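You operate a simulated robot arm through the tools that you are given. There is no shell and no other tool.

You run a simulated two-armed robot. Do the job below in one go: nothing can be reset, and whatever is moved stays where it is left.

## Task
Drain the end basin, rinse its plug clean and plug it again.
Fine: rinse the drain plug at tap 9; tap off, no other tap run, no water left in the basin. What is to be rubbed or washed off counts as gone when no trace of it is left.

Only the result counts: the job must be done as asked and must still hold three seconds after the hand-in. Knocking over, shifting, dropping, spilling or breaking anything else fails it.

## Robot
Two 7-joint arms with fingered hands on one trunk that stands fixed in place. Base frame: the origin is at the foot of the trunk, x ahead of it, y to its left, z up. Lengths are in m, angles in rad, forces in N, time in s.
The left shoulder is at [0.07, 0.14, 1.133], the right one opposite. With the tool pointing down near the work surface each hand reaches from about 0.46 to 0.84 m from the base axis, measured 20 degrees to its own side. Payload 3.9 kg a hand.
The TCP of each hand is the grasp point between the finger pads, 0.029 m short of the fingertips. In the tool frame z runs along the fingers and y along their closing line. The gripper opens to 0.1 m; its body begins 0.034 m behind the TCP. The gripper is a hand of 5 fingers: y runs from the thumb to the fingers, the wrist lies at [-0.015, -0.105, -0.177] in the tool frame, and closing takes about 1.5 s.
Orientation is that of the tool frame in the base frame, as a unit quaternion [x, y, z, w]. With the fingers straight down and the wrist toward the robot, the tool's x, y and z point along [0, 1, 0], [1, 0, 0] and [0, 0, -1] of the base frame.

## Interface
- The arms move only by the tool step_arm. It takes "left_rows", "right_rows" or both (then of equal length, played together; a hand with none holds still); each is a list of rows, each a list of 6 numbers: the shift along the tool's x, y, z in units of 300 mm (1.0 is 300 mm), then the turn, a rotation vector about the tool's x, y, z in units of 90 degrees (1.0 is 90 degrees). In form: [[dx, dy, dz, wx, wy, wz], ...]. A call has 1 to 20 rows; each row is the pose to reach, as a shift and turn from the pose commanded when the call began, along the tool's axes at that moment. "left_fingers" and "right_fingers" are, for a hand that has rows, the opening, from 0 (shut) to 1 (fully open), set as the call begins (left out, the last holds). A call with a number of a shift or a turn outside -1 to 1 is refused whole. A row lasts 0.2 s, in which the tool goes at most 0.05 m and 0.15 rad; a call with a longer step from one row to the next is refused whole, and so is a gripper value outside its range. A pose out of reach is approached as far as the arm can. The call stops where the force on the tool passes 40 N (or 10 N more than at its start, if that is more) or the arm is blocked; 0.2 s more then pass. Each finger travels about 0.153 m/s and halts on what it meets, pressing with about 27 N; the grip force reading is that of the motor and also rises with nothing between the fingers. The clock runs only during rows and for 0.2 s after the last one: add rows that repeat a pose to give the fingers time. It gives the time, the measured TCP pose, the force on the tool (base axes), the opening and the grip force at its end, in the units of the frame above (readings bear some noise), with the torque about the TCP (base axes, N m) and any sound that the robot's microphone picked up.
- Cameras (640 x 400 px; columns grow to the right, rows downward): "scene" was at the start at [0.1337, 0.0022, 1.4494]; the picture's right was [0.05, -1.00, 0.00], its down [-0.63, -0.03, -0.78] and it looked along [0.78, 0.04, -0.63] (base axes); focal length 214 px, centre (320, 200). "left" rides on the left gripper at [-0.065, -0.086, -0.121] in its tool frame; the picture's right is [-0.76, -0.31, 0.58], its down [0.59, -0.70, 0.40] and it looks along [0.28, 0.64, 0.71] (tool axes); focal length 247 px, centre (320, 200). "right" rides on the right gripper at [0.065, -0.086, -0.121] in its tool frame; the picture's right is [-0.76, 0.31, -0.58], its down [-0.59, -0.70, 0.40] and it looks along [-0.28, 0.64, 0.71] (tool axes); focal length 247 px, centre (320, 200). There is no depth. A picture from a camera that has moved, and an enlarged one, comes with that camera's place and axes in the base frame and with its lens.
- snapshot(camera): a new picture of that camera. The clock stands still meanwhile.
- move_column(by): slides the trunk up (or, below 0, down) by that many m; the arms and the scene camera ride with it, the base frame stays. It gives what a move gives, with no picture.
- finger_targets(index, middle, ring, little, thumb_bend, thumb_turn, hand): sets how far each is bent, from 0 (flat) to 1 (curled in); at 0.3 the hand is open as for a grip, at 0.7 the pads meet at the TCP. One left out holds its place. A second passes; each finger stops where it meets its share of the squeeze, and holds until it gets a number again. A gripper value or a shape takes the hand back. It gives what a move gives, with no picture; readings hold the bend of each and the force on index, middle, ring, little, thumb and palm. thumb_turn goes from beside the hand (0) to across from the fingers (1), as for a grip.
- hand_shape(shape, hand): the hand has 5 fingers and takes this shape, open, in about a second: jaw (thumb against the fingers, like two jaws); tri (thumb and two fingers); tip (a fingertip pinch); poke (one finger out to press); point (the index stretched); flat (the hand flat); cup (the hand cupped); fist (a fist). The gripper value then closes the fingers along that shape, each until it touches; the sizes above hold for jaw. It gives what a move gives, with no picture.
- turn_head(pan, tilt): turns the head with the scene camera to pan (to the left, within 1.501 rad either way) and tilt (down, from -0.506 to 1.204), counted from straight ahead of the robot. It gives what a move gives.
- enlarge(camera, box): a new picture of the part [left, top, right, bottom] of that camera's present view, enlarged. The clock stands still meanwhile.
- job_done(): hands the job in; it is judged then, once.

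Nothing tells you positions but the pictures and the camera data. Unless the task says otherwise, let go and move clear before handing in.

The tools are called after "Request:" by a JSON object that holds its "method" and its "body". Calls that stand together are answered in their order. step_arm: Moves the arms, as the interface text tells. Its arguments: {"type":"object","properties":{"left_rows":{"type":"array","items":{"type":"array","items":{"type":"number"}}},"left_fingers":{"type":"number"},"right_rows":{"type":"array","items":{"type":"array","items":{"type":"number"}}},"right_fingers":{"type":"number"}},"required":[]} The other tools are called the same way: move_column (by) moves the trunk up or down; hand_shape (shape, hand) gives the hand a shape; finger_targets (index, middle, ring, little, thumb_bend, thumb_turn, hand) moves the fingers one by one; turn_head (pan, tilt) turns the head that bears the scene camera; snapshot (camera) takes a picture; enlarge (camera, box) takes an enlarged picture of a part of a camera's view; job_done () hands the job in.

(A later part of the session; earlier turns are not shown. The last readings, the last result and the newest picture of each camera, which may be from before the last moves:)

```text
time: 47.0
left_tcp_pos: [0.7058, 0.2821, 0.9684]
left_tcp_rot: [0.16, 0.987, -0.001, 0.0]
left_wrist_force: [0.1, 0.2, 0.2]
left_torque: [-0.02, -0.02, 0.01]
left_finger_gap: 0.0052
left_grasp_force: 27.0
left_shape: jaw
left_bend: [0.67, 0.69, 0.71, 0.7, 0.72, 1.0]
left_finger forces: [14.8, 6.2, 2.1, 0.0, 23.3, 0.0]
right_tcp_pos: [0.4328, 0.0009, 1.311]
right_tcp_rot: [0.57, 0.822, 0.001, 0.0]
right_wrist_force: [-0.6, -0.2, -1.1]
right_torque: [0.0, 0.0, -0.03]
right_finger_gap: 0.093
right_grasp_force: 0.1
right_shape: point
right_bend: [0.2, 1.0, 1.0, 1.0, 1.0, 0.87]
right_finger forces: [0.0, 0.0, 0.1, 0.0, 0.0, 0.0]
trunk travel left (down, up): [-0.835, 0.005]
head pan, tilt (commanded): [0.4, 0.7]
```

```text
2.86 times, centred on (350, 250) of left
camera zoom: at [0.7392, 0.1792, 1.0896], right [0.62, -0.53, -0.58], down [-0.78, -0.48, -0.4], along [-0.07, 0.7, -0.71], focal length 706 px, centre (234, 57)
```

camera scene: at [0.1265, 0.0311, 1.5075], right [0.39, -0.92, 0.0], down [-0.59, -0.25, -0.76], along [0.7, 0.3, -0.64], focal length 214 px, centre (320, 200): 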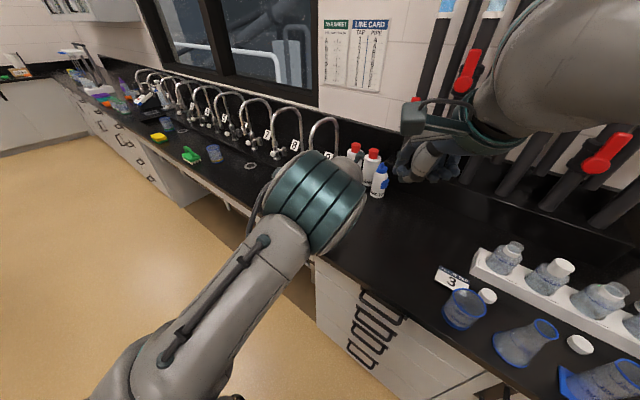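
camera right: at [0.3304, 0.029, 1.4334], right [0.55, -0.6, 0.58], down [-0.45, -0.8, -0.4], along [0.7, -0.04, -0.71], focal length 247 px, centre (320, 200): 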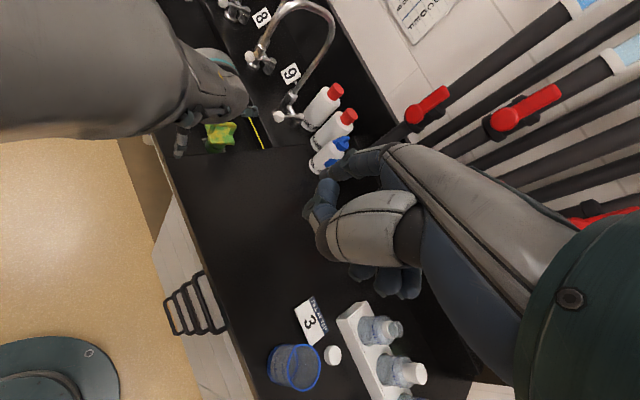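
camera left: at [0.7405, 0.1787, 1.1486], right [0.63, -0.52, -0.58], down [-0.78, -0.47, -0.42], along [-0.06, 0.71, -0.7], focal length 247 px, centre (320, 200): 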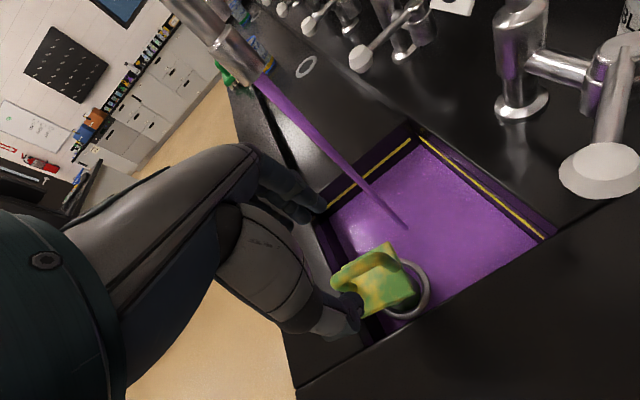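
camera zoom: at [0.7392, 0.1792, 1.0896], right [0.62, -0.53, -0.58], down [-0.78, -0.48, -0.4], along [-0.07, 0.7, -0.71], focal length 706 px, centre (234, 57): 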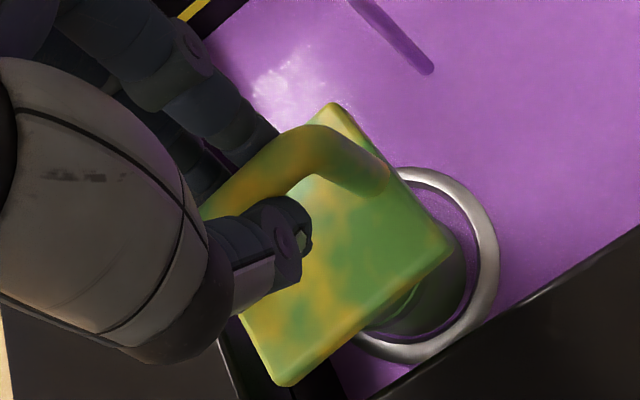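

The bar is gripped again (about 23 N, gap 5 mm). I'll lift the plug straight up 6 cm so the purple water drains.

Request:
{"method": "step_arm", "body": {"left_rows": [[0, 0, -0.0167, 0, 0, 0], [0, 0, -0.0333, 0, 0, 0], [0, 0, -0.0667, 0, 0, 0], [0, 0, -0.1, 0, 0, 0], [0, 0, -0.1333, 0, 0, 0], [0, 0, -0.1667, 0, 0, 0], [0, 0, -0.2, 0, 0, 0], [0, 0, -0.2, 0, 0, 0], [0, 0, -0.2, 0, 0, 0], [0, 0, -0.2, 0, 0, 0]]}}

Request:
{"method": "snapshot", "body": {"camera": "left"}}

```text
time: 49.2
left_tcp_pos: [0.7064, 0.2829, 1.0298]
left_tcp_rot: [0.16, 0.987, -0.001, -0.001]
left_wrist_force: [0.3, 1.0, -2.0]
left_torque: [0.02, 0.0, 0.02]
left_finger_gap: 0.0054
left_grasp_force: 27.2
left_shape: jaw
left_bend: [0.67, 0.69, 0.71, 0.7, 0.72, 1.0]
left_finger forces: [15.2, 6.2, 2.1, 0.1, 23.4, 0.1]
right_tcp_pos: [0.4313, -0.0001, 1.3121]
right_tcp_rot: [0.57, 0.822, 0.0, 0.0]
right_wrist_force: [0.3, 0.2, 0.5]
right_torque: [-0.02, -0.01, -0.02]
right_finger_gap: 0.0931
right_grasp_force: 0.1
right_shape: point
right_bend: [0.2, 1.0, 1.0, 1.0, 1.0, 0.87]
right_finger forces: [0.0, 0.0, 0.1, 0.0, 0.0, 0.0]
trunk travel left (down, up): [-0.835, 0.005]
head pan, tilt (commanded): [0.4, 0.7]
```

```text
taken
camera left: at [0.7387, 0.1798, 1.1501], right [0.62, -0.53, -0.58], down [-0.78, -0.48, -0.4], along [-0.07, 0.7, -0.71], focal length 247 px, centre (320, 200)
```

left: 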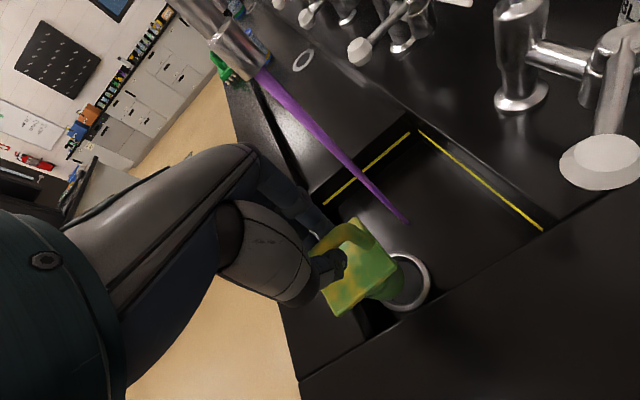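

The basin drained and the stream falls at about (0.767, 0.346). I'll bring the plug's plate under it while pitching the hand 45° forward so the water can reach the plate past the fingers.

Request:
{"method": "step_arm", "body": {"left_rows": [[-0.0025, 0.029, 0, 0, -0.0625, 0], [-0.0049, 0.058, 0, 0, -0.125, 0], [-0.0074, 0.087, 0, 0, -0.1875, 0], [-0.0099, 0.116, 0, 0, -0.25, 0], [-0.0123, 0.145, 0, 0, -0.3125, 0], [-0.0148, 0.174, 0, 0, -0.375, 0], [-0.0172, 0.203, 0, 0, -0.4375, 0], [-0.0197, 0.232, 0, 0, -0.5, 0], [-0.0197, 0.232, 0, 0, -0.5, 0]]}}

Request:
{"method": "snapshot", "body": {"camera": "left"}}

Request:
{"method": "enlarge", "body": {"camera": "right", "box": [120, 0, 400, 180]}}

```text
time: 51.2
left_tcp_pos: [0.733, 0.3464, 1.0277]
left_tcp_rot: [0.148, 0.912, -0.061, 0.378]
left_wrist_force: [-0.4, 0.9, -2.4]
left_torque: [0.03, 0.11, 0.01]
left_finger_gap: 0.0057
left_grasp_force: 26.8
left_shape: jaw
left_bend: [0.67, 0.71, 0.71, 0.7, 0.72, 1.0]
left_finger forces: [16.3, 4.9, 2.1, 0.0, 22.9, 0.0]
right_tcp_pos: [0.431, -0.0004, 1.3114]
right_tcp_rot: [0.57, 0.822, 0.0, -0.001]
right_wrist_force: [0.0, -0.1, -0.3]
right_torque: [0.01, 0.02, 0.0]
right_finger_gap: 0.0931
right_grasp_force: 0.1
right_shape: point
right_bend: [0.2, 1.0, 1.0, 1.0, 1.0, 0.87]
right_finger forces: [0.1, 0.0, 0.1, 0.0, 0.0, 0.0]
trunk travel left (down, up): [-0.835, 0.005]
head pan, tilt (commanded): [0.4, 0.7]
```

```text
taken
camera left: at [0.6674, 0.2772, 1.1596], right [0.8, -0.59, 0.13], down [-0.35, -0.63, -0.7], along [0.49, 0.51, -0.7], focal length 247 px, centre (320, 200)
```

left: 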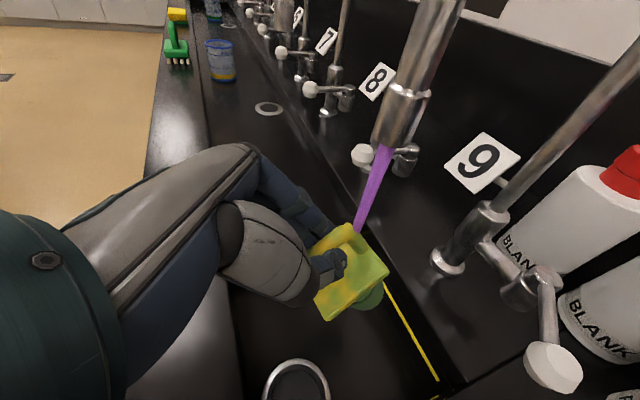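

```text
2.22 times, centred on (260, 90) of right
camera zoom: at [0.3305, 0.0289, 1.4334], right [0.55, -0.6, 0.58], down [-0.45, -0.8, -0.4], along [0.7, -0.04, -0.71], focal length 549 px, centre (453, 444)
```

zoom: 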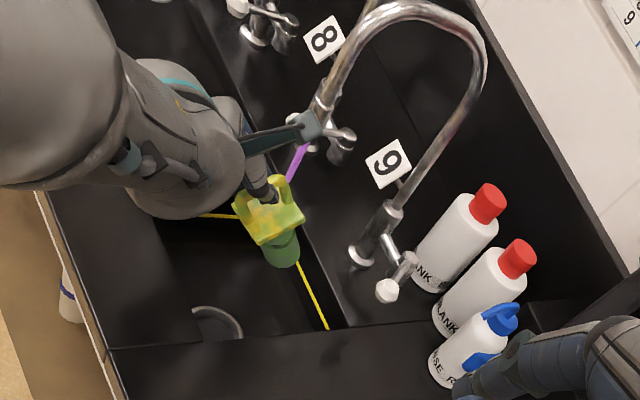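

The stream now strikes the plug's handle and far-left corner, and the plug holds its angle in the hand. I'll enlarge to see what the water does.

Request:
{"method": "enlarge", "body": {"camera": "left", "box": [290, 130, 430, 340]}}

Request:
{"method": "step_arm", "body": {"left_rows": [[0, 0, 0, 0, 0, 0], [0, 0, 0, 0, 0, 0], [0, 0, 0, 0, 0, 0], [0, 0, 0, 0, 0, 0], [0, 0, 0, 0, 0, 0]]}}

Request:
{"method": "enlarge", "body": {"camera": "left", "box": [290, 130, 430, 340]}}

Request:
{"method": "enlarge", "body": {"camera": "right", "box": [200, 60, 290, 130]}}

```text
1.90 times, centred on (360, 235) of left
camera zoom: at [0.6674, 0.2772, 1.1596], right [0.8, -0.59, 0.13], down [-0.35, -0.63, -0.7], along [0.49, 0.51, -0.7], focal length 470 px, centre (244, 133)
```

zoom: 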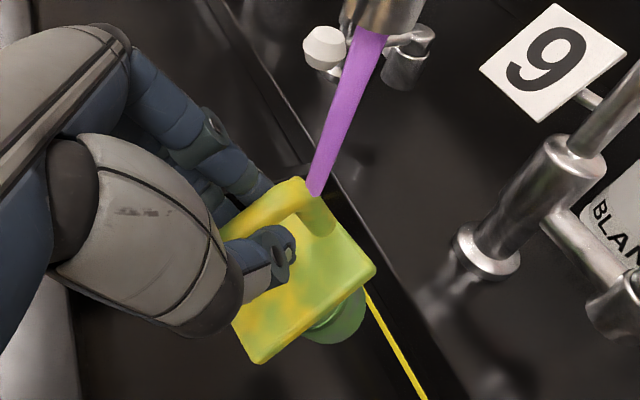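

```text
time: 52.4
left_tcp_pos: [0.7335, 0.3455, 1.0275]
left_tcp_rot: [0.148, 0.912, -0.062, 0.378]
left_wrist_force: [0.3, 0.1, -1.7]
left_torque: [0.05, 0.15, -0.02]
left_finger_gap: 0.0056
left_grasp_force: 27.0
left_shape: jaw
left_bend: [0.67, 0.71, 0.71, 0.7, 0.72, 1.0]
left_finger forces: [16.3, 4.8, 2.0, 0.0, 23.0, 0.0]
right_tcp_pos: [0.4332, -0.001, 1.3128]
right_tcp_rot: [0.571, 0.821, 0.0, -0.001]
right_wrist_force: [-0.7, 0.1, -0.3]
right_torque: [-0.03, 0.02, 0.0]
right_finger_gap: 0.0932
right_grasp_force: 0.2
right_shape: point
right_bend: [0.2, 1.0, 1.0, 1.0, 1.0, 0.87]
right_finger forces: [0.0, 0.0, 0.0, 0.1, 0.0, 0.0]
trunk travel left (down, up): [-0.835, 0.005]
head pan, tilt (commanded): [0.4, 0.7]
```

```text
1.90 times, centred on (360, 235) of left
camera zoom: at [0.6676, 0.2775, 1.1597], right [0.8, -0.59, 0.13], down [-0.35, -0.63, -0.7], along [0.49, 0.51, -0.71], focal length 470 px, centre (244, 133)
```

zoom: 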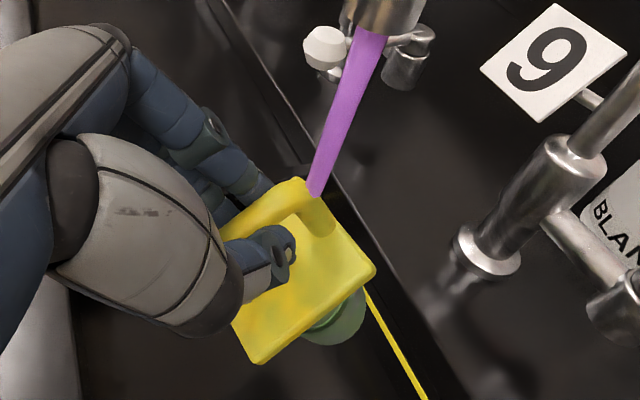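

```text
5.71 times, centred on (245, 95) of right
camera zoom: at [0.3305, 0.0293, 1.4334], right [0.55, -0.6, 0.58], down [-0.45, -0.8, -0.4], along [0.7, -0.04, -0.71], focal length 1411 px, centre (749, 800)
```

zoom: 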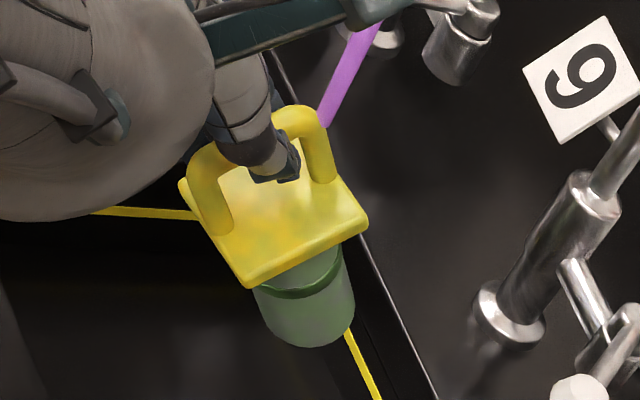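

The stain is fading over the whole plug (its own colour is yellow, the body greyish) while it sits in the stream. I'll keep it there several seconds more.

Request:
{"method": "step_arm", "body": {"left_rows": [[0, 0, 0, 0, 0, 0], [0, 0, 0, 0, 0, 0], [0, 0, 0, 0, 0, 0], [0, 0, 0, 0, 0, 0], [0, 0, 0, 0, 0, 0], [0, 0, 0, 0, 0, 0], [0, 0, 0, 0, 0, 0], [0, 0, 0, 0, 0, 0], [0, 0, 0, 0, 0, 0], [0, 0, 0, 0, 0, 0], [0, 0, 0, 0, 0, 0], [0, 0, 0, 0, 0, 0], [0, 0, 0, 0, 0, 0], [0, 0, 0, 0, 0, 0], [0, 0, 0, 0, 0, 0]]}}

Request:
{"method": "enlarge", "body": {"camera": "left", "box": [290, 130, 430, 340]}}

Request:
{"method": "enlarge", "body": {"camera": "right", "box": [200, 60, 290, 130]}}

```text
time: 55.6
left_tcp_pos: [0.7342, 0.346, 1.0273]
left_tcp_rot: [0.147, 0.912, -0.061, 0.377]
left_wrist_force: [0.3, -0.4, -2.5]
left_torque: [0.04, 0.14, -0.03]
left_finger_gap: 0.0056
left_grasp_force: 27.5
left_shape: jaw
left_bend: [0.67, 0.71, 0.71, 0.7, 0.72, 1.0]
left_finger forces: [16.3, 4.9, 2.0, 0.1, 22.9, 0.0]
right_tcp_pos: [0.4323, 0.0009, 1.3117]
right_tcp_rot: [0.57, 0.822, 0.0, 0.0]
right_wrist_force: [-0.3, -0.5, 0.4]
right_torque: [-0.02, 0.01, -0.01]
right_finger_gap: 0.093
right_grasp_force: 0.0
right_shape: point
right_bend: [0.2, 1.0, 1.0, 1.0, 1.0, 0.87]
right_finger forces: [0.0, 0.0, 0.1, 0.0, 0.0, 0.0]
trunk travel left (down, up): [-0.835, 0.005]
head pan, tilt (commanded): [0.4, 0.7]
```

```text
1.90 times, centred on (360, 235) of left
camera zoom: at [0.6676, 0.2776, 1.1596], right [0.8, -0.59, 0.13], down [-0.35, -0.63, -0.7], along [0.49, 0.51, -0.71], focal length 470 px, centre (244, 133)
```

zoom: 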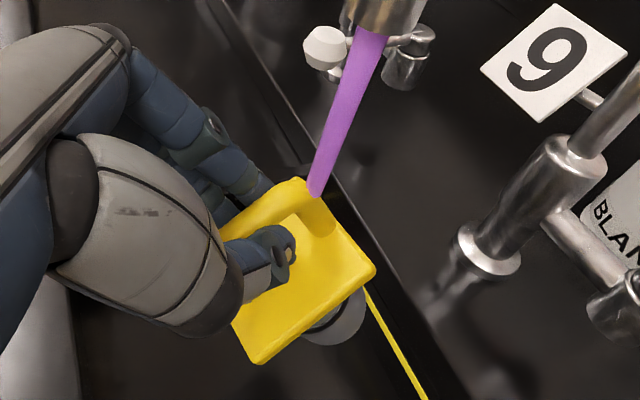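

```text
5.71 times, centred on (245, 95) of right
camera zoom: at [0.3305, 0.0294, 1.4334], right [0.55, -0.6, 0.58], down [-0.45, -0.8, -0.4], along [0.7, -0.04, -0.71], focal length 1411 px, centre (749, 800)
```

zoom: 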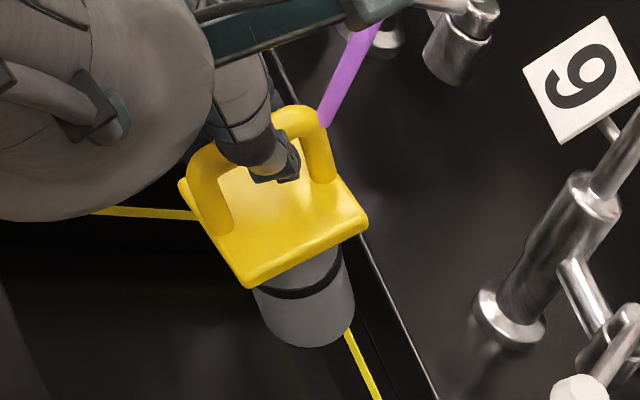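

The plug now looks clean: yellow handle and plate, grey body with a black ring. To be sure, I'll move it about so the stream also runs over the body and the other half of the plate for a few seconds.

Request:
{"method": "step_arm", "body": {"left_rows": [[0.047, 0, -0.047, 0, 0, 0], [0.094, 0, -0.094, 0, 0, 0], [0.094, 0, -0.094, 0, 0, 0], [0.094, 0, -0.094, 0, 0, 0], [0.094, 0, -0.094, 0, 0, 0], [0.094, 0, -0.094, 0, 0, 0], [0.094, 0, -0.094, 0, 0, 0], [0.094, 0, -0.094, 0, 0, 0], [0.047, 0.05, -0.047, 0, 0, 0], [0, 0.1, 0, 0, 0, 0], [0, 0.1, 0, 0, 0, 0], [0, 0.1, 0, 0, 0, 0], [0, 0.1, 0, 0, 0, 0], [0, 0.1, 0, 0, 0, 0], [0, 0.05, 0, 0, 0, 0], [0, 0, 0, 0, 0, 0], [0, 0, 0, 0, 0, 0]]}}

Request:
{"method": "enlarge", "body": {"camera": "left", "box": [290, 130, 430, 340]}}

Request:
{"method": "enlarge", "body": {"camera": "right", "box": [180, 50, 340, 160]}}

```text
time: 59.2
left_tcp_pos: [0.7339, 0.3461, 1.028]
left_tcp_rot: [0.147, 0.912, -0.062, 0.378]
left_wrist_force: [-0.4, -0.6, -2.9]
left_torque: [-0.01, 0.12, -0.03]
left_finger_gap: 0.0058
left_grasp_force: 26.3
left_shape: jaw
left_bend: [0.67, 0.71, 0.71, 0.7, 0.72, 1.0]
left_finger forces: [16.3, 4.8, 2.4, 0.1, 22.8, 0.0]
right_tcp_pos: [0.4343, 0.0017, 1.3116]
right_tcp_rot: [0.569, 0.822, -0.001, -0.001]
right_wrist_force: [-0.2, 0.0, 0.1]
right_torque: [-0.03, 0.0, 0.0]
right_finger_gap: 0.0932
right_grasp_force: 0.0
right_shape: point
right_bend: [0.2, 1.0, 1.0, 1.0, 1.0, 0.87]
right_finger forces: [0.0, 0.1, 0.0, 0.0, 0.0, 0.0]
trunk travel left (down, up): [-0.835, 0.005]
head pan, tilt (commanded): [0.4, 0.7]
```

```text
1.90 times, centred on (360, 235) of left
camera zoom: at [0.6673, 0.2775, 1.16], right [0.8, -0.59, 0.13], down [-0.35, -0.63, -0.7], along [0.49, 0.51, -0.71], focal length 470 px, centre (244, 133)
```

zoom: 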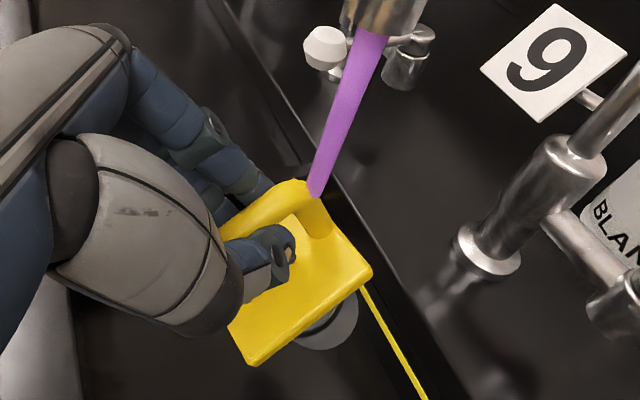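

```text
3.64 times, centred on (260, 105) of right
camera zoom: at [0.3306, 0.0301, 1.4334], right [0.55, -0.6, 0.58], down [-0.45, -0.8, -0.4], along [0.7, -0.04, -0.71], focal length 898 px, centre (538, 546)
```

zoom: 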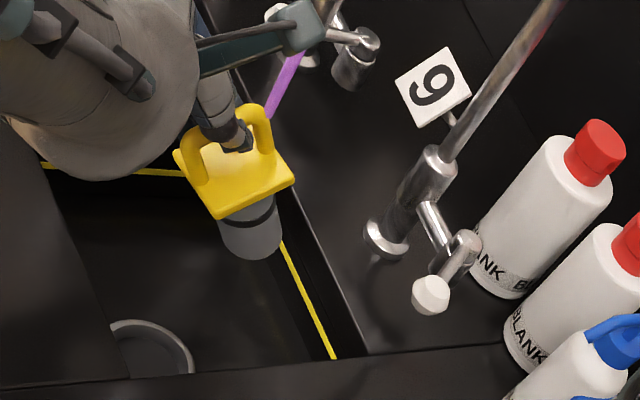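

The plug is clean all over. I'll carry it back upright above the drain, reversing the earlier move.

Request:
{"method": "step_arm", "body": {"left_rows": [[0.0017, -0.029, -0.0017, 0, 0.0625, 0], [0.0035, -0.058, -0.0035, 0, 0.125, 0], [0.0052, -0.087, -0.0052, 0, 0.1875, 0], [0.007, -0.116, -0.007, 0, 0.25, 0], [0.0087, -0.145, -0.0087, 0, 0.3125, 0], [0.0104, -0.174, -0.0104, 0, 0.375, 0], [0.0122, -0.203, -0.0122, 0, 0.4375, 0], [0.0139, -0.232, -0.0139, 0, 0.5, 0], [0.0139, -0.232, -0.0139, 0, 0.5, 0]]}}

Request:
{"method": "snapshot", "body": {"camera": "left"}}

Request:
{"method": "enlarge", "body": {"camera": "left", "box": [290, 190, 450, 330]}}

Request:
{"method": "enlarge", "body": {"camera": "right", "box": [180, 50, 340, 160]}}

```text
time: 61.2
left_tcp_pos: [0.7062, 0.2807, 1.0272]
left_tcp_rot: [0.16, 0.987, -0.001, 0.0]
left_wrist_force: [-0.6, 0.7, -2.3]
left_torque: [-0.02, -0.03, 0.0]
left_finger_gap: 0.0056
left_grasp_force: 26.9
left_shape: jaw
left_bend: [0.67, 0.71, 0.7, 0.7, 0.72, 1.0]
left_finger forces: [15.9, 5.8, 2.2, 0.0, 22.5, 0.0]
right_tcp_pos: [0.4335, 0.0006, 1.3117]
right_tcp_rot: [0.57, 0.822, 0.0, 0.0]
right_wrist_force: [0.2, 0.8, 0.4]
right_torque: [0.04, 0.0, -0.01]
right_finger_gap: 0.0932
right_grasp_force: 0.1
right_shape: point
right_bend: [0.2, 1.0, 1.0, 1.0, 1.0, 0.87]
right_finger forces: [0.0, 0.0, 0.1, 0.0, 0.0, 0.1]
trunk travel left (down, up): [-0.835, 0.005]
head pan, tilt (commanded): [0.4, 0.7]
```

```text
taken
camera left: at [0.739, 0.18, 1.1473], right [0.62, -0.53, -0.58], down [-0.78, -0.48, -0.4], along [-0.07, 0.7, -0.71], focal length 247 px, centre (320, 200)
```

left: 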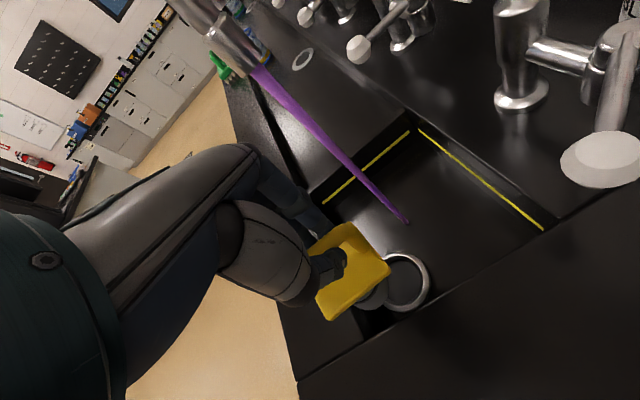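

```text
2.86 times, centred on (370, 260) of left
camera zoom: at [0.739, 0.18, 1.1473], right [0.62, -0.53, -0.58], down [-0.78, -0.48, -0.4], along [-0.07, 0.7, -0.71], focal length 706 px, centre (177, 29)
```

zoom: 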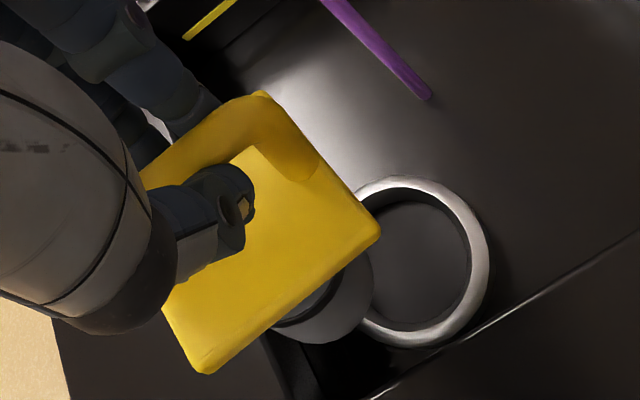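

```text
3.64 times, centred on (260, 105) of right
camera zoom: at [0.3302, 0.0295, 1.4334], right [0.55, -0.6, 0.58], down [-0.45, -0.8, -0.4], along [0.7, -0.04, -0.71], focal length 898 px, centre (538, 546)
```

zoom: 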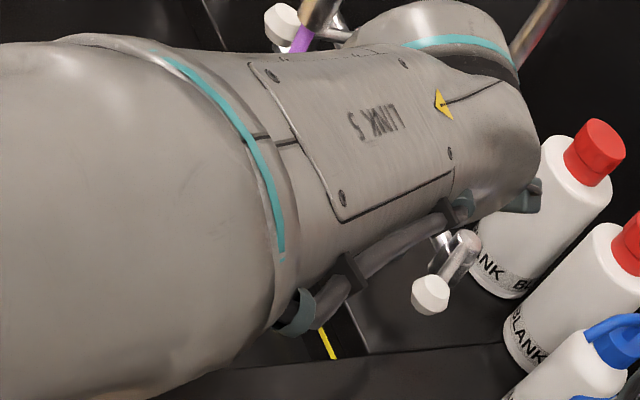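

The plug has tipped in the grip by roughly 10°, its bottom swung toward the robot. I'll pitch the hand forward by the same angle to bring the plug upright and compare it with the drain ring.

Request:
{"method": "step_arm", "body": {"left_rows": [[0, 0, 0, 0, -0.06, 0], [0, 0, 0, 0, -0.122, 0], [0, 0, 0, 0, -0.122, 0]]}}

Request:
{"method": "enlarge", "body": {"camera": "left", "box": [290, 170, 490, 330]}}

```text
time: 62.0
left_tcp_pos: [0.707, 0.2814, 1.0269]
left_tcp_rot: [0.16, 0.983, -0.016, 0.094]
left_wrist_force: [1.0, -0.3, -3.1]
left_torque: [-0.02, 0.03, 0.01]
left_finger_gap: 0.0056
left_grasp_force: 26.9
left_shape: jaw
left_bend: [0.67, 0.71, 0.7, 0.7, 0.72, 1.0]
left_finger forces: [16.1, 5.4, 2.4, 0.0, 22.7, 0.0]
right_tcp_pos: [0.4329, 0.0011, 1.3114]
right_tcp_rot: [0.57, 0.822, 0.0, -0.001]
right_wrist_force: [0.3, -1.4, -0.3]
right_torque: [0.02, 0.0, -0.04]
right_finger_gap: 0.0935
right_grasp_force: 0.1
right_shape: point
right_bend: [0.2, 1.0, 1.0, 1.0, 1.0, 0.87]
right_finger forces: [0.0, 0.0, 0.0, 0.0, 0.0, 0.0]
trunk travel left (down, up): [-0.835, 0.005]
head pan, tilt (commanded): [0.4, 0.7]
```

```text
2.50 times, centred on (390, 250) of left
camera zoom: at [0.7172, 0.1878, 1.1575], right [0.71, -0.56, -0.42], down [-0.7, -0.51, -0.5], along [0.07, 0.65, -0.76], focal length 617 px, centre (145, 75)
```

zoom: 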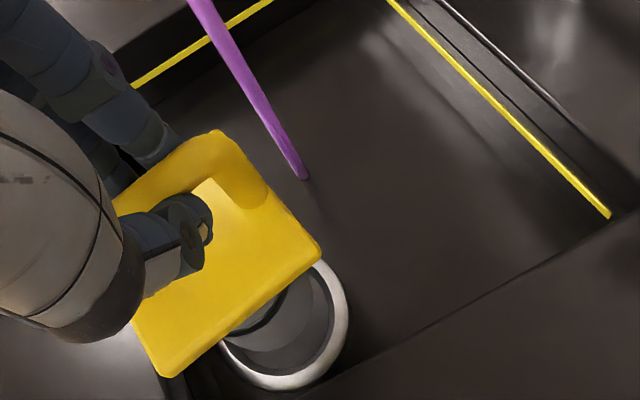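

I'll enlarge the plug's lower end and the ring to judge the alignment.

Request:
{"method": "enlarge", "body": {"camera": "left", "box": [350, 240, 450, 310]}}

```text
5.71 times, centred on (400, 275) of left
camera zoom: at [0.7172, 0.1878, 1.1575], right [0.71, -0.56, -0.42], down [-0.7, -0.51, -0.5], along [0.07, 0.65, -0.76], focal length 1411 px, centre (-137, -229)
```

zoom: 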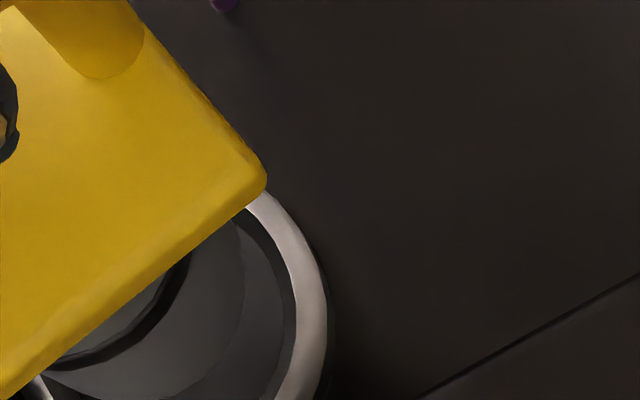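

Request:
{"method": "enlarge", "body": {"camera": "left", "box": [360, 265, 440, 325]}}

```text
6.67 times, centred on (400, 295) of left
camera zoom: at [0.7172, 0.1878, 1.1575], right [0.71, -0.56, -0.42], down [-0.7, -0.51, -0.5], along [0.07, 0.65, -0.76], focal length 1646 px, centre (-213, -433)
```

zoom: 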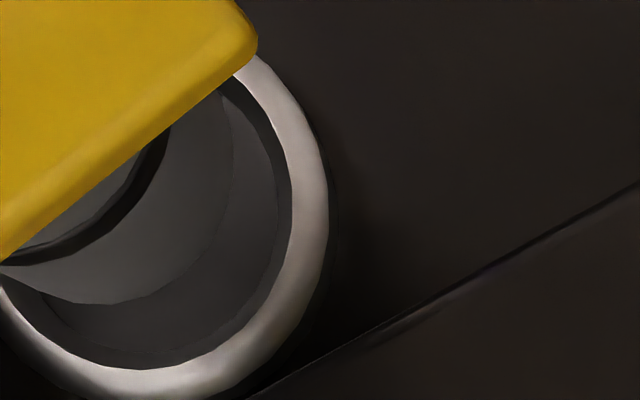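

The plug's lower end now sits over the ring within several millimetres and close to vertical. I'll lower it slowly into the drain.

Request:
{"method": "step_arm", "body": {"left_rows": [[0.0074, 0.005, 0.0384, 0, 0, 0], [0.0148, 0.0095, 0.0768, 0, 0, 0], [0.0204, 0.0095, 0.1056, 0, 0, 0], [0.026, 0.0095, 0.1344, 0, 0, 0], [0.0296, 0.0095, 0.1536, 0, 0, 0], [0.0333, 0.0095, 0.1728, 0, 0, 0], [0.037, 0.0095, 0.192, 0, 0, 0], [0.037, 0.0095, 0.192, 0, 0, 0]]}}

Request:
{"method": "enlarge", "body": {"camera": "left", "box": [290, 170, 490, 330]}}

```text
time: 63.8
left_tcp_pos: [0.7067, 0.2856, 0.9696]
left_tcp_rot: [0.159, 0.982, -0.016, 0.095]
left_wrist_force: [0.0, 1.0, -1.7]
left_torque: [0.02, 0.01, 0.0]
left_finger_gap: 0.0054
left_grasp_force: 27.7
left_shape: jaw
left_bend: [0.67, 0.71, 0.7, 0.7, 0.72, 1.0]
left_finger forces: [16.0, 5.3, 2.5, 0.0, 22.9, 0.1]
right_tcp_pos: [0.4323, 0.0001, 1.3105]
right_tcp_rot: [0.569, 0.822, 0.0, 0.0]
right_wrist_force: [0.1, -0.3, -0.5]
right_torque: [0.0, 0.01, -0.04]
right_finger_gap: 0.0933
right_grasp_force: 0.0
right_shape: point
right_bend: [0.2, 1.0, 1.0, 1.0, 1.0, 0.87]
right_finger forces: [0.0, 0.0, 0.0, 0.1, 0.0, 0.0]
trunk travel left (down, up): [-0.835, 0.005]
head pan, tilt (commanded): [0.4, 0.7]
```

```text
2.50 times, centred on (390, 250) of left
camera zoom: at [0.7168, 0.1912, 1.1006], right [0.71, -0.56, -0.42], down [-0.7, -0.51, -0.5], along [0.07, 0.65, -0.75], focal length 617 px, centre (145, 75)
```

zoom: 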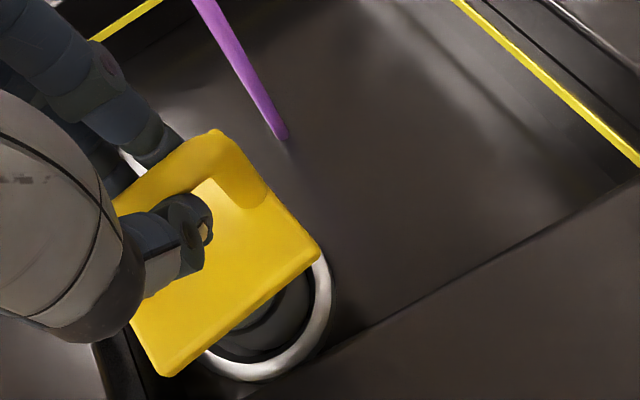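

The plug's body is in the ring. I'll press down another 5 mm gently to feel it seat, then look.

Request:
{"method": "step_arm", "body": {"left_rows": [[0.0012, 0, 0.006, 0, 0, 0], [0.0022, 0, 0.011, 0, 0, 0], [0.0034, 0, 0.0164, 0, 0, 0], [0.0034, 0, 0.0164, 0, 0, 0]]}}

Request:
{"method": "enlarge", "body": {"camera": "left", "box": [290, 170, 490, 330]}}

```text
time: 64.8
left_tcp_pos: [0.7054, 0.2858, 0.9648]
left_tcp_rot: [0.159, 0.982, -0.015, 0.095]
left_wrist_force: [0.4, -0.3, 2.5]
left_torque: [0.05, -0.01, -0.02]
left_finger_gap: 0.0055
left_grasp_force: 27.1
left_shape: jaw
left_bend: [0.67, 0.71, 0.7, 0.7, 0.72, 1.0]
left_finger forces: [16.1, 4.7, 2.7, 0.0, 22.2, 0.0]
right_tcp_pos: [0.432, -0.0001, 1.3123]
right_tcp_rot: [0.57, 0.822, 0.0, 0.001]
right_wrist_force: [-1.0, 0.4, 0.7]
right_torque: [0.0, 0.01, 0.02]
right_finger_gap: 0.0932
right_grasp_force: 0.1
right_shape: point
right_bend: [0.2, 1.0, 1.0, 1.0, 1.0, 0.87]
right_finger forces: [0.0, 0.1, 0.0, 0.0, 0.0, 0.0]
trunk travel left (down, up): [-0.835, 0.005]
head pan, tilt (commanded): [0.4, 0.7]
```

```text
2.50 times, centred on (390, 250) of left
camera zoom: at [0.7164, 0.191, 1.0964], right [0.71, -0.56, -0.42], down [-0.7, -0.51, -0.5], along [0.07, 0.65, -0.75], focal length 617 px, centre (145, 75)
```

zoom: 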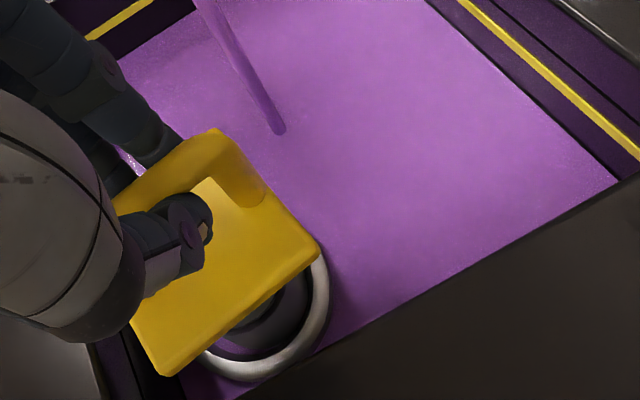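

The plug has seated (the force turned to +2.5 N and water began to pool), so I'll let go, rise clear and set the finger cage to close the lever.

Request:
{"method": "step_arm", "body": {"left_rows": [[0, 0, 0, 0, 0, 0], [0, 0, 0, 0, 0, 0], [0, 0, 0, 0, 0, 0], [-0.01, 0, -0.05, 0, 0, 0], [-0.022, 0, -0.113, 0, 0, 0], [-0.038, 0, -0.197, 0, 0, 0]], "left_fingers": 0.65}}

Request:
{"method": "finger_targets", "body": {"hand": "left", "index": 0.35, "middle": 0.35, "ring": 1.0, "little": 1.0, "thumb_bend": 0.3, "thumb_turn": 1.0}}

Request:
{"method": "snapshot", "body": {"camera": "left"}}

```text
time: 66.2
left_tcp_pos: [0.7046, 0.2853, 1.0231]
left_tcp_rot: [0.16, 0.982, -0.016, 0.094]
left_wrist_force: [-0.2, 0.0, -0.1]
left_torque: [-0.02, -0.01, 0.0]
left_finger_gap: 0.0651
left_grasp_force: 0.1
left_shape: jaw
left_bend: [0.41, 0.37, 0.27, 0.43, 0.3, 0.99]
left_finger forces: [0.0, 0.1, 0.1, 0.1, 0.1, 0.1]
right_tcp_pos: [0.4308, -0.0005, 1.311]
right_tcp_rot: [0.57, 0.822, 0.0, 0.001]
right_wrist_force: [0.1, -0.1, -0.3]
right_torque: [0.01, 0.0, -0.01]
right_finger_gap: 0.0929
right_grasp_force: 0.0
right_shape: point
right_bend: [0.2, 1.0, 1.0, 1.0, 1.0, 0.87]
right_finger forces: [0.1, 0.1, 0.1, 0.0, 0.0, 0.1]
trunk travel left (down, up): [-0.835, 0.005]
head pan, tilt (commanded): [0.4, 0.7]
```

```text
time: 67.2
left_tcp_pos: [0.7048, 0.2844, 1.0239]
left_tcp_rot: [0.159, 0.983, -0.016, 0.095]
left_wrist_force: [0.0, 0.0, 0.8]
left_torque: [0.0, 0.03, -0.04]
left_finger_gap: 0.0927
left_grasp_force: 0.1
left_shape: fingers
left_bend: [0.35, 0.35, 0.99, 1.0, 0.3, 0.98]
left_finger forces: [0.0, 0.0, 0.0, 0.1, 0.0, 0.1]
right_tcp_pos: [0.4334, -0.0005, 1.3116]
right_tcp_rot: [0.57, 0.822, 0.0, 0.0]
right_wrist_force: [-0.4, 0.4, 0.1]
right_torque: [0.01, -0.01, 0.0]
right_finger_gap: 0.0931
right_grasp_force: 0.1
right_shape: point
right_bend: [0.2, 1.0, 1.0, 1.0, 1.0, 0.87]
right_finger forces: [0.0, 0.0, 0.0, 0.0, 0.0, 0.1]
trunk travel left (down, up): [-0.835, 0.005]
head pan, tilt (commanded): [0.4, 0.7]
```

```text
taken
camera left: at [0.7161, 0.1906, 1.1544], right [0.71, -0.56, -0.42], down [-0.7, -0.51, -0.5], along [0.07, 0.65, -0.75], focal length 247 px, centre (320, 200)
```

left: 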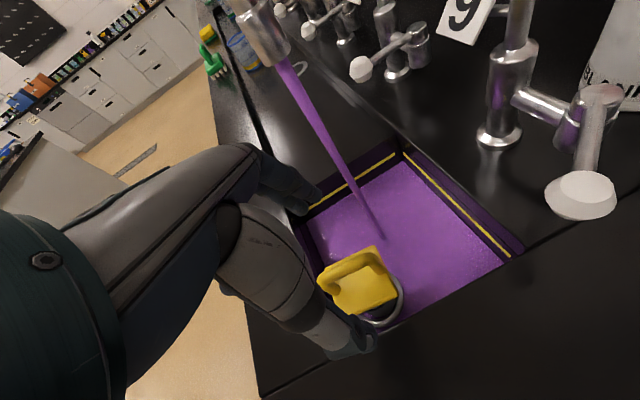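

The plug stands upright in the drain and the water is rising slowly, well below the yellow line. I'll swing the hand forward and right to just in front of the knob.

Request:
{"method": "step_arm", "body": {"left_rows": [[-0.044, -0.0267, -0.0102, 0, -0.0722, 0], [-0.0879, -0.0533, -0.0204, 0, -0.1443, 0], [-0.1319, -0.08, -0.0307, 0, -0.2165, 0], [-0.1758, -0.1067, -0.0409, 0, -0.2887, 0], [-0.2198, -0.1333, -0.0511, 0, -0.3608, 0], [-0.2637, -0.16, -0.0613, 0, -0.433, 0], [-0.2637, -0.16, -0.0613, 0, -0.433, 0]]}}

Request:
{"method": "snapshot", "body": {"camera": "left"}}

```text
time: 68.8
left_tcp_pos: [0.762, 0.2191, 1.058]
left_tcp_rot: [0.139, 0.896, -0.071, 0.415]
left_wrist_force: [0.3, -0.3, 0.2]
left_torque: [0.02, 0.0, 0.0]
left_finger_gap: 0.0923
left_grasp_force: 0.1
left_shape: fingers
left_bend: [0.35, 0.35, 0.99, 1.0, 0.3, 0.98]
left_finger forces: [0.1, 0.1, 0.0, 0.0, 0.1, 0.0]
right_tcp_pos: [0.4313, 0.0001, 1.3125]
right_tcp_rot: [0.57, 0.822, 0.0, -0.001]
right_wrist_force: [-0.4, 0.5, -0.6]
right_torque: [0.0, -0.01, 0.0]
right_finger_gap: 0.0934
right_grasp_force: 0.1
right_shape: point
right_bend: [0.2, 1.0, 1.0, 1.0, 1.0, 0.87]
right_finger forces: [0.0, 0.1, 0.0, 0.0, 0.1, 0.1]
trunk travel left (down, up): [-0.835, 0.005]
head pan, tilt (commanded): [0.4, 0.7]
```

```text
taken
camera left: at [0.6866, 0.1544, 1.1865], right [0.79, -0.58, 0.21], down [-0.29, -0.65, -0.7], along [0.54, 0.49, -0.68], focal length 247 px, centre (320, 200)
```

left: 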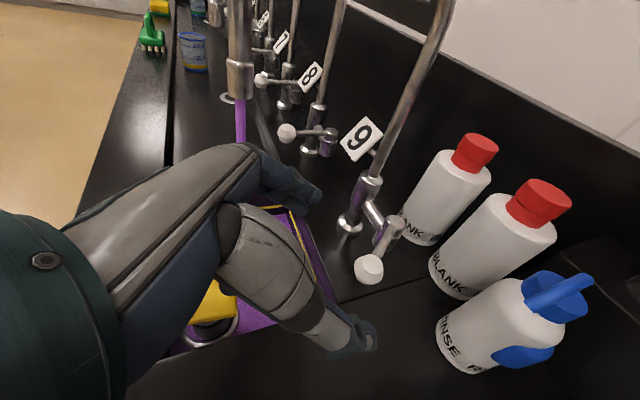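

The knob is straight ahead, 9.8 cm along the fingers. I'll advance so it lies between thumb and index.

Request:
{"method": "step_arm", "body": {"left_rows": [[0.003, 0.0025, 0.0775, 0, 0, 0], [0.006, 0.005, 0.155, 0, 0, 0], [0.01, 0.0075, 0.2325, 0, 0, 0], [0.013, 0.01, 0.31, 0, 0, 0], [0.013, 0.01, 0.31, 0, 0, 0]]}}

Request:
{"method": "snapshot", "body": {"camera": "left"}}

```text
time: 70.0
left_tcp_pos: [0.8272, 0.1969, 0.9949]
left_tcp_rot: [0.145, 0.895, -0.068, 0.417]
left_wrist_force: [0.2, 0.7, 0.1]
left_torque: [0.02, 0.01, 0.01]
left_finger_gap: 0.0927
left_grasp_force: 0.1
left_shape: fingers
left_bend: [0.35, 0.35, 0.99, 1.0, 0.3, 0.98]
left_finger forces: [0.0, 0.0, 0.0, 0.1, 0.1, 0.0]
right_tcp_pos: [0.4323, 0.0008, 1.3119]
right_tcp_rot: [0.57, 0.822, 0.0, 0.0]
right_wrist_force: [-0.5, 0.2, 0.6]
right_torque: [-0.02, 0.03, 0.01]
right_finger_gap: 0.0932
right_grasp_force: 0.1
right_shape: point
right_bend: [0.2, 1.0, 1.0, 1.0, 1.0, 0.87]
right_finger forces: [0.0, 0.0, 0.1, 0.0, 0.0, 0.0]
trunk travel left (down, up): [-0.835, 0.005]
head pan, tilt (commanded): [0.4, 0.7]
```

```text
taken
camera left: at [0.75, 0.1319, 1.1229], right [0.78, -0.58, 0.21], down [-0.29, -0.64, -0.71], along [0.55, 0.49, -0.68], focal length 247 px, centre (320, 200)
```

left: 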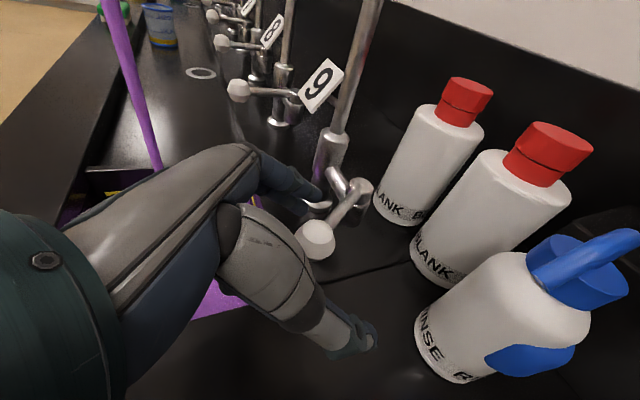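

The knob is between thumb and index. I'll sweep it left along its arc back to the closed position, stopping on resistance.

Request:
{"method": "step_arm", "body": {"left_rows": [[-0.0025, 0.04, 0.003, 0, 0, 0], [-0.005, 0.08, 0.006, 0, 0, 0], [0.01, 0.113, -0.0115, 0, 0, 0], [0.0243, 0.1453, -0.029, 0, 0, 0], [0.0272, 0.1731, -0.0326, 0, 0, 0], [0.0301, 0.2009, -0.0361, 0, 0, 0], [0.033, 0.2287, -0.0397, 0, 0, 0], [0.0337, 0.253, -0.0407, 0, 0, 0], [0.0337, 0.253, -0.0407, 0, 0, 0]]}}

Request:
{"method": "snapshot", "body": {"camera": "left"}}

Request:
{"method": "enlarge", "body": {"camera": "right", "box": [180, 30, 340, 140]}}

```text
time: 72.0
left_tcp_pos: [0.8368, 0.2751, 0.9952]
left_tcp_rot: [0.145, 0.895, -0.067, 0.417]
left_wrist_force: [-0.7, 0.4, 0.1]
left_torque: [-0.01, 0.02, -0.03]
left_finger_gap: 0.0931
left_grasp_force: 0.3
left_shape: fingers
left_bend: [0.35, 0.35, 0.99, 1.0, 0.29, 0.98]
left_finger forces: [0.0, 0.1, 0.1, 0.0, 0.4, 0.0]
right_tcp_pos: [0.4329, -0.0012, 1.3121]
right_tcp_rot: [0.57, 0.822, 0.0, 0.0]
right_wrist_force: [0.0, -0.5, -0.2]
right_torque: [0.01, 0.0, -0.04]
right_finger_gap: 0.0929
right_grasp_force: 0.0
right_shape: point
right_bend: [0.2, 1.0, 1.0, 1.0, 1.0, 0.87]
right_finger forces: [0.0, 0.0, 0.0, 0.0, 0.1, 0.0]
trunk travel left (down, up): [-0.835, 0.005]
head pan, tilt (commanded): [0.4, 0.7]
```

```text
taken
camera left: at [0.7604, 0.2097, 1.1233], right [0.78, -0.58, 0.21], down [-0.29, -0.64, -0.71], along [0.55, 0.49, -0.68], focal length 247 px, centre (320, 200)
```

left: 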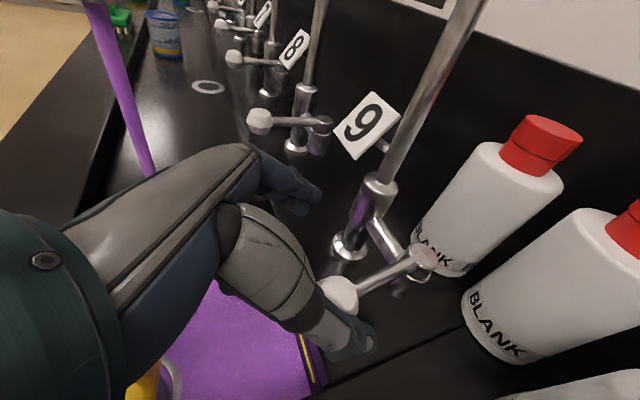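

```text
3.64 times, centred on (260, 85) of right
camera zoom: at [0.33, 0.029, 1.4335], right [0.55, -0.6, 0.58], down [-0.45, -0.8, -0.4], along [0.7, -0.04, -0.71], focal length 898 px, centre (538, 618)
```

zoom: 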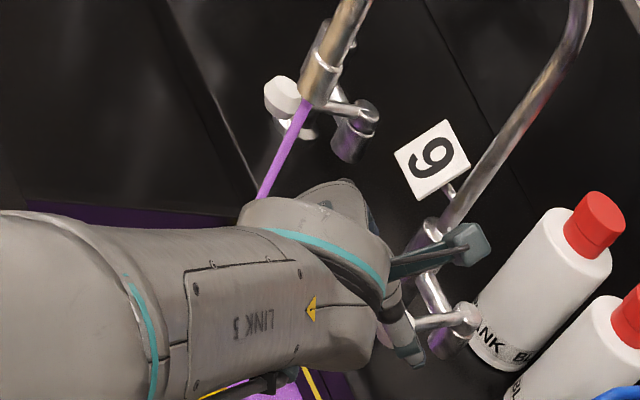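

The stream is still running; the knob is at (0.832, 0.239), about 6° short of closed. I'll push it another 1.5 cm left.

Request:
{"method": "step_arm", "body": {"left_rows": [[0, 0.0167, 0, 0, 0, 0], [0, 0.0333, 0, 0, 0, 0], [0, 0.05, 0, 0, 0, 0], [0, 0.05, 0, 0, 0, 0]]}}

Request:
{"method": "snapshot", "body": {"camera": "left"}}

```text
time: 73.0
left_tcp_pos: [0.8399, 0.2876, 0.9961]
left_tcp_rot: [0.146, 0.895, -0.068, 0.416]
left_wrist_force: [-0.7, -3.7, -1.0]
left_torque: [0.01, 0.02, -0.05]
left_finger_gap: 0.0943
left_grasp_force: 1.2
left_shape: fingers
left_bend: [0.35, 0.35, 0.99, 1.0, 0.28, 0.98]
left_finger forces: [0.1, 0.0, 0.0, 0.0, 3.0, 0.0]
right_tcp_pos: [0.4324, -0.001, 1.3131]
right_tcp_rot: [0.57, 0.822, 0.0, 0.0]
right_wrist_force: [0.3, 0.0, 0.4]
right_torque: [-0.03, -0.02, 0.01]
right_finger_gap: 0.0928
right_grasp_force: 0.1
right_shape: point
right_bend: [0.2, 1.0, 1.0, 1.0, 1.0, 0.87]
right_finger forces: [0.0, 0.0, 0.0, 0.0, 0.0, 0.0]
trunk travel left (down, up): [-0.835, 0.005]
head pan, tilt (commanded): [0.4, 0.7]
```

```text
taken
camera left: at [0.7649, 0.2224, 1.124], right [0.78, -0.59, 0.21], down [-0.29, -0.64, -0.71], along [0.55, 0.49, -0.68], focal length 247 px, centre (320, 200)
```

left: 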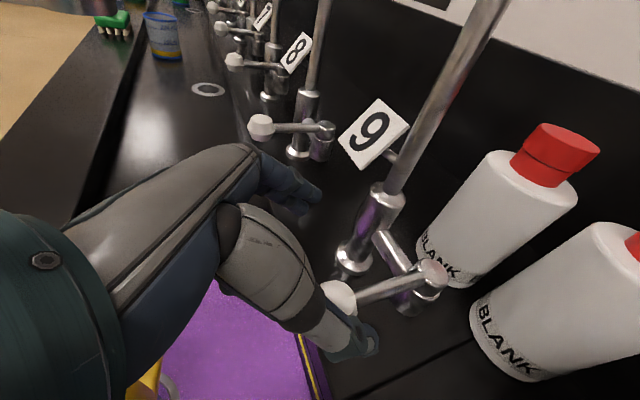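

The stream has stopped and the lever meets its stop (about 3.7 N). The hand is close under the spout, so I'll press lightly once more, then ease right within the cage, back out low and move off to the right.

Request:
{"method": "step_arm", "body": {"left_rows": [[0, 0.01, 0, 0, 0, 0], [0, 0.01, 0, 0, 0, 0], [0, -0.05, 0, 0, 0, 0], [0, -0.1, 0, 0, 0, 0], [0.0147, -0.11, -0.052, 0, 0, 0], [0.0293, -0.12, -0.104, 0, 0, 0], [0.044, -0.132, -0.156, 0, 0, 0], [0.014, -0.188, -0.193, 0, 0, 0], [-0.016, -0.244, -0.23, 0, 0, 0], [-0.0457, -0.2993, -0.2663, 0, 0, 0], [-0.0457, -0.2993, -0.2663, 0, 0, 0]]}}

Request:
{"method": "snapshot", "body": {"camera": "left"}}

Request:
{"method": "enlarge", "body": {"camera": "right", "box": [180, 30, 340, 140]}}

```text
time: 75.4
left_tcp_pos: [0.763, 0.2255, 1.0568]
left_tcp_rot: [0.141, 0.897, -0.069, 0.414]
left_wrist_force: [0.5, -0.2, -0.1]
left_torque: [-0.03, -0.03, 0.03]
left_finger_gap: 0.0929
left_grasp_force: 0.0
left_shape: fingers
left_bend: [0.35, 0.35, 0.99, 1.0, 0.3, 0.98]
left_finger forces: [0.0, 0.0, 0.1, 0.0, 0.1, 0.0]
left hand out of reach, approached as far as the arm can: row 8
right_tcp_pos: [0.4325, -0.0007, 1.3111]
right_tcp_rot: [0.57, 0.822, -0.001, 0.0]
right_wrist_force: [0.1, 0.1, 0.9]
right_torque: [0.01, 0.03, 0.02]
right_finger_gap: 0.0928
right_grasp_force: 0.1
right_shape: point
right_bend: [0.2, 1.0, 1.0, 1.0, 1.0, 0.87]
right_finger forces: [0.0, 0.0, 0.0, 0.0, 0.1, 0.0]
trunk travel left (down, up): [-0.835, 0.005]
head pan, tilt (commanded): [0.4, 0.7]
```

```text
taken
camera left: at [0.6874, 0.1601, 1.1852], right [0.79, -0.58, 0.21], down [-0.29, -0.65, -0.7], along [0.54, 0.49, -0.68], focal length 247 px, centre (320, 200)
```

left: 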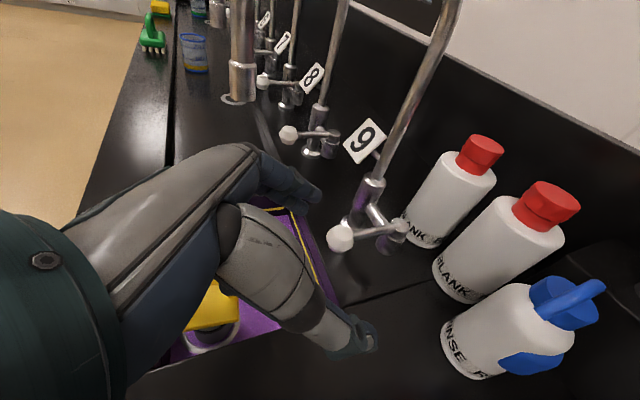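

```text
3.64 times, centred on (260, 85) of right
camera zoom: at [0.3308, 0.0295, 1.4332], right [0.55, -0.6, 0.58], down [-0.45, -0.8, -0.4], along [0.7, -0.04, -0.71], focal length 898 px, centre (538, 618)
```

zoom: 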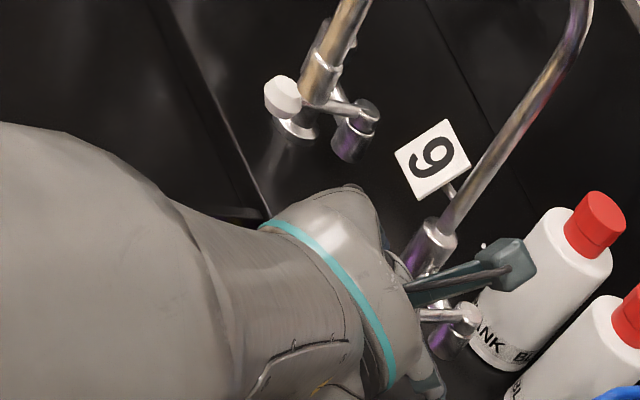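

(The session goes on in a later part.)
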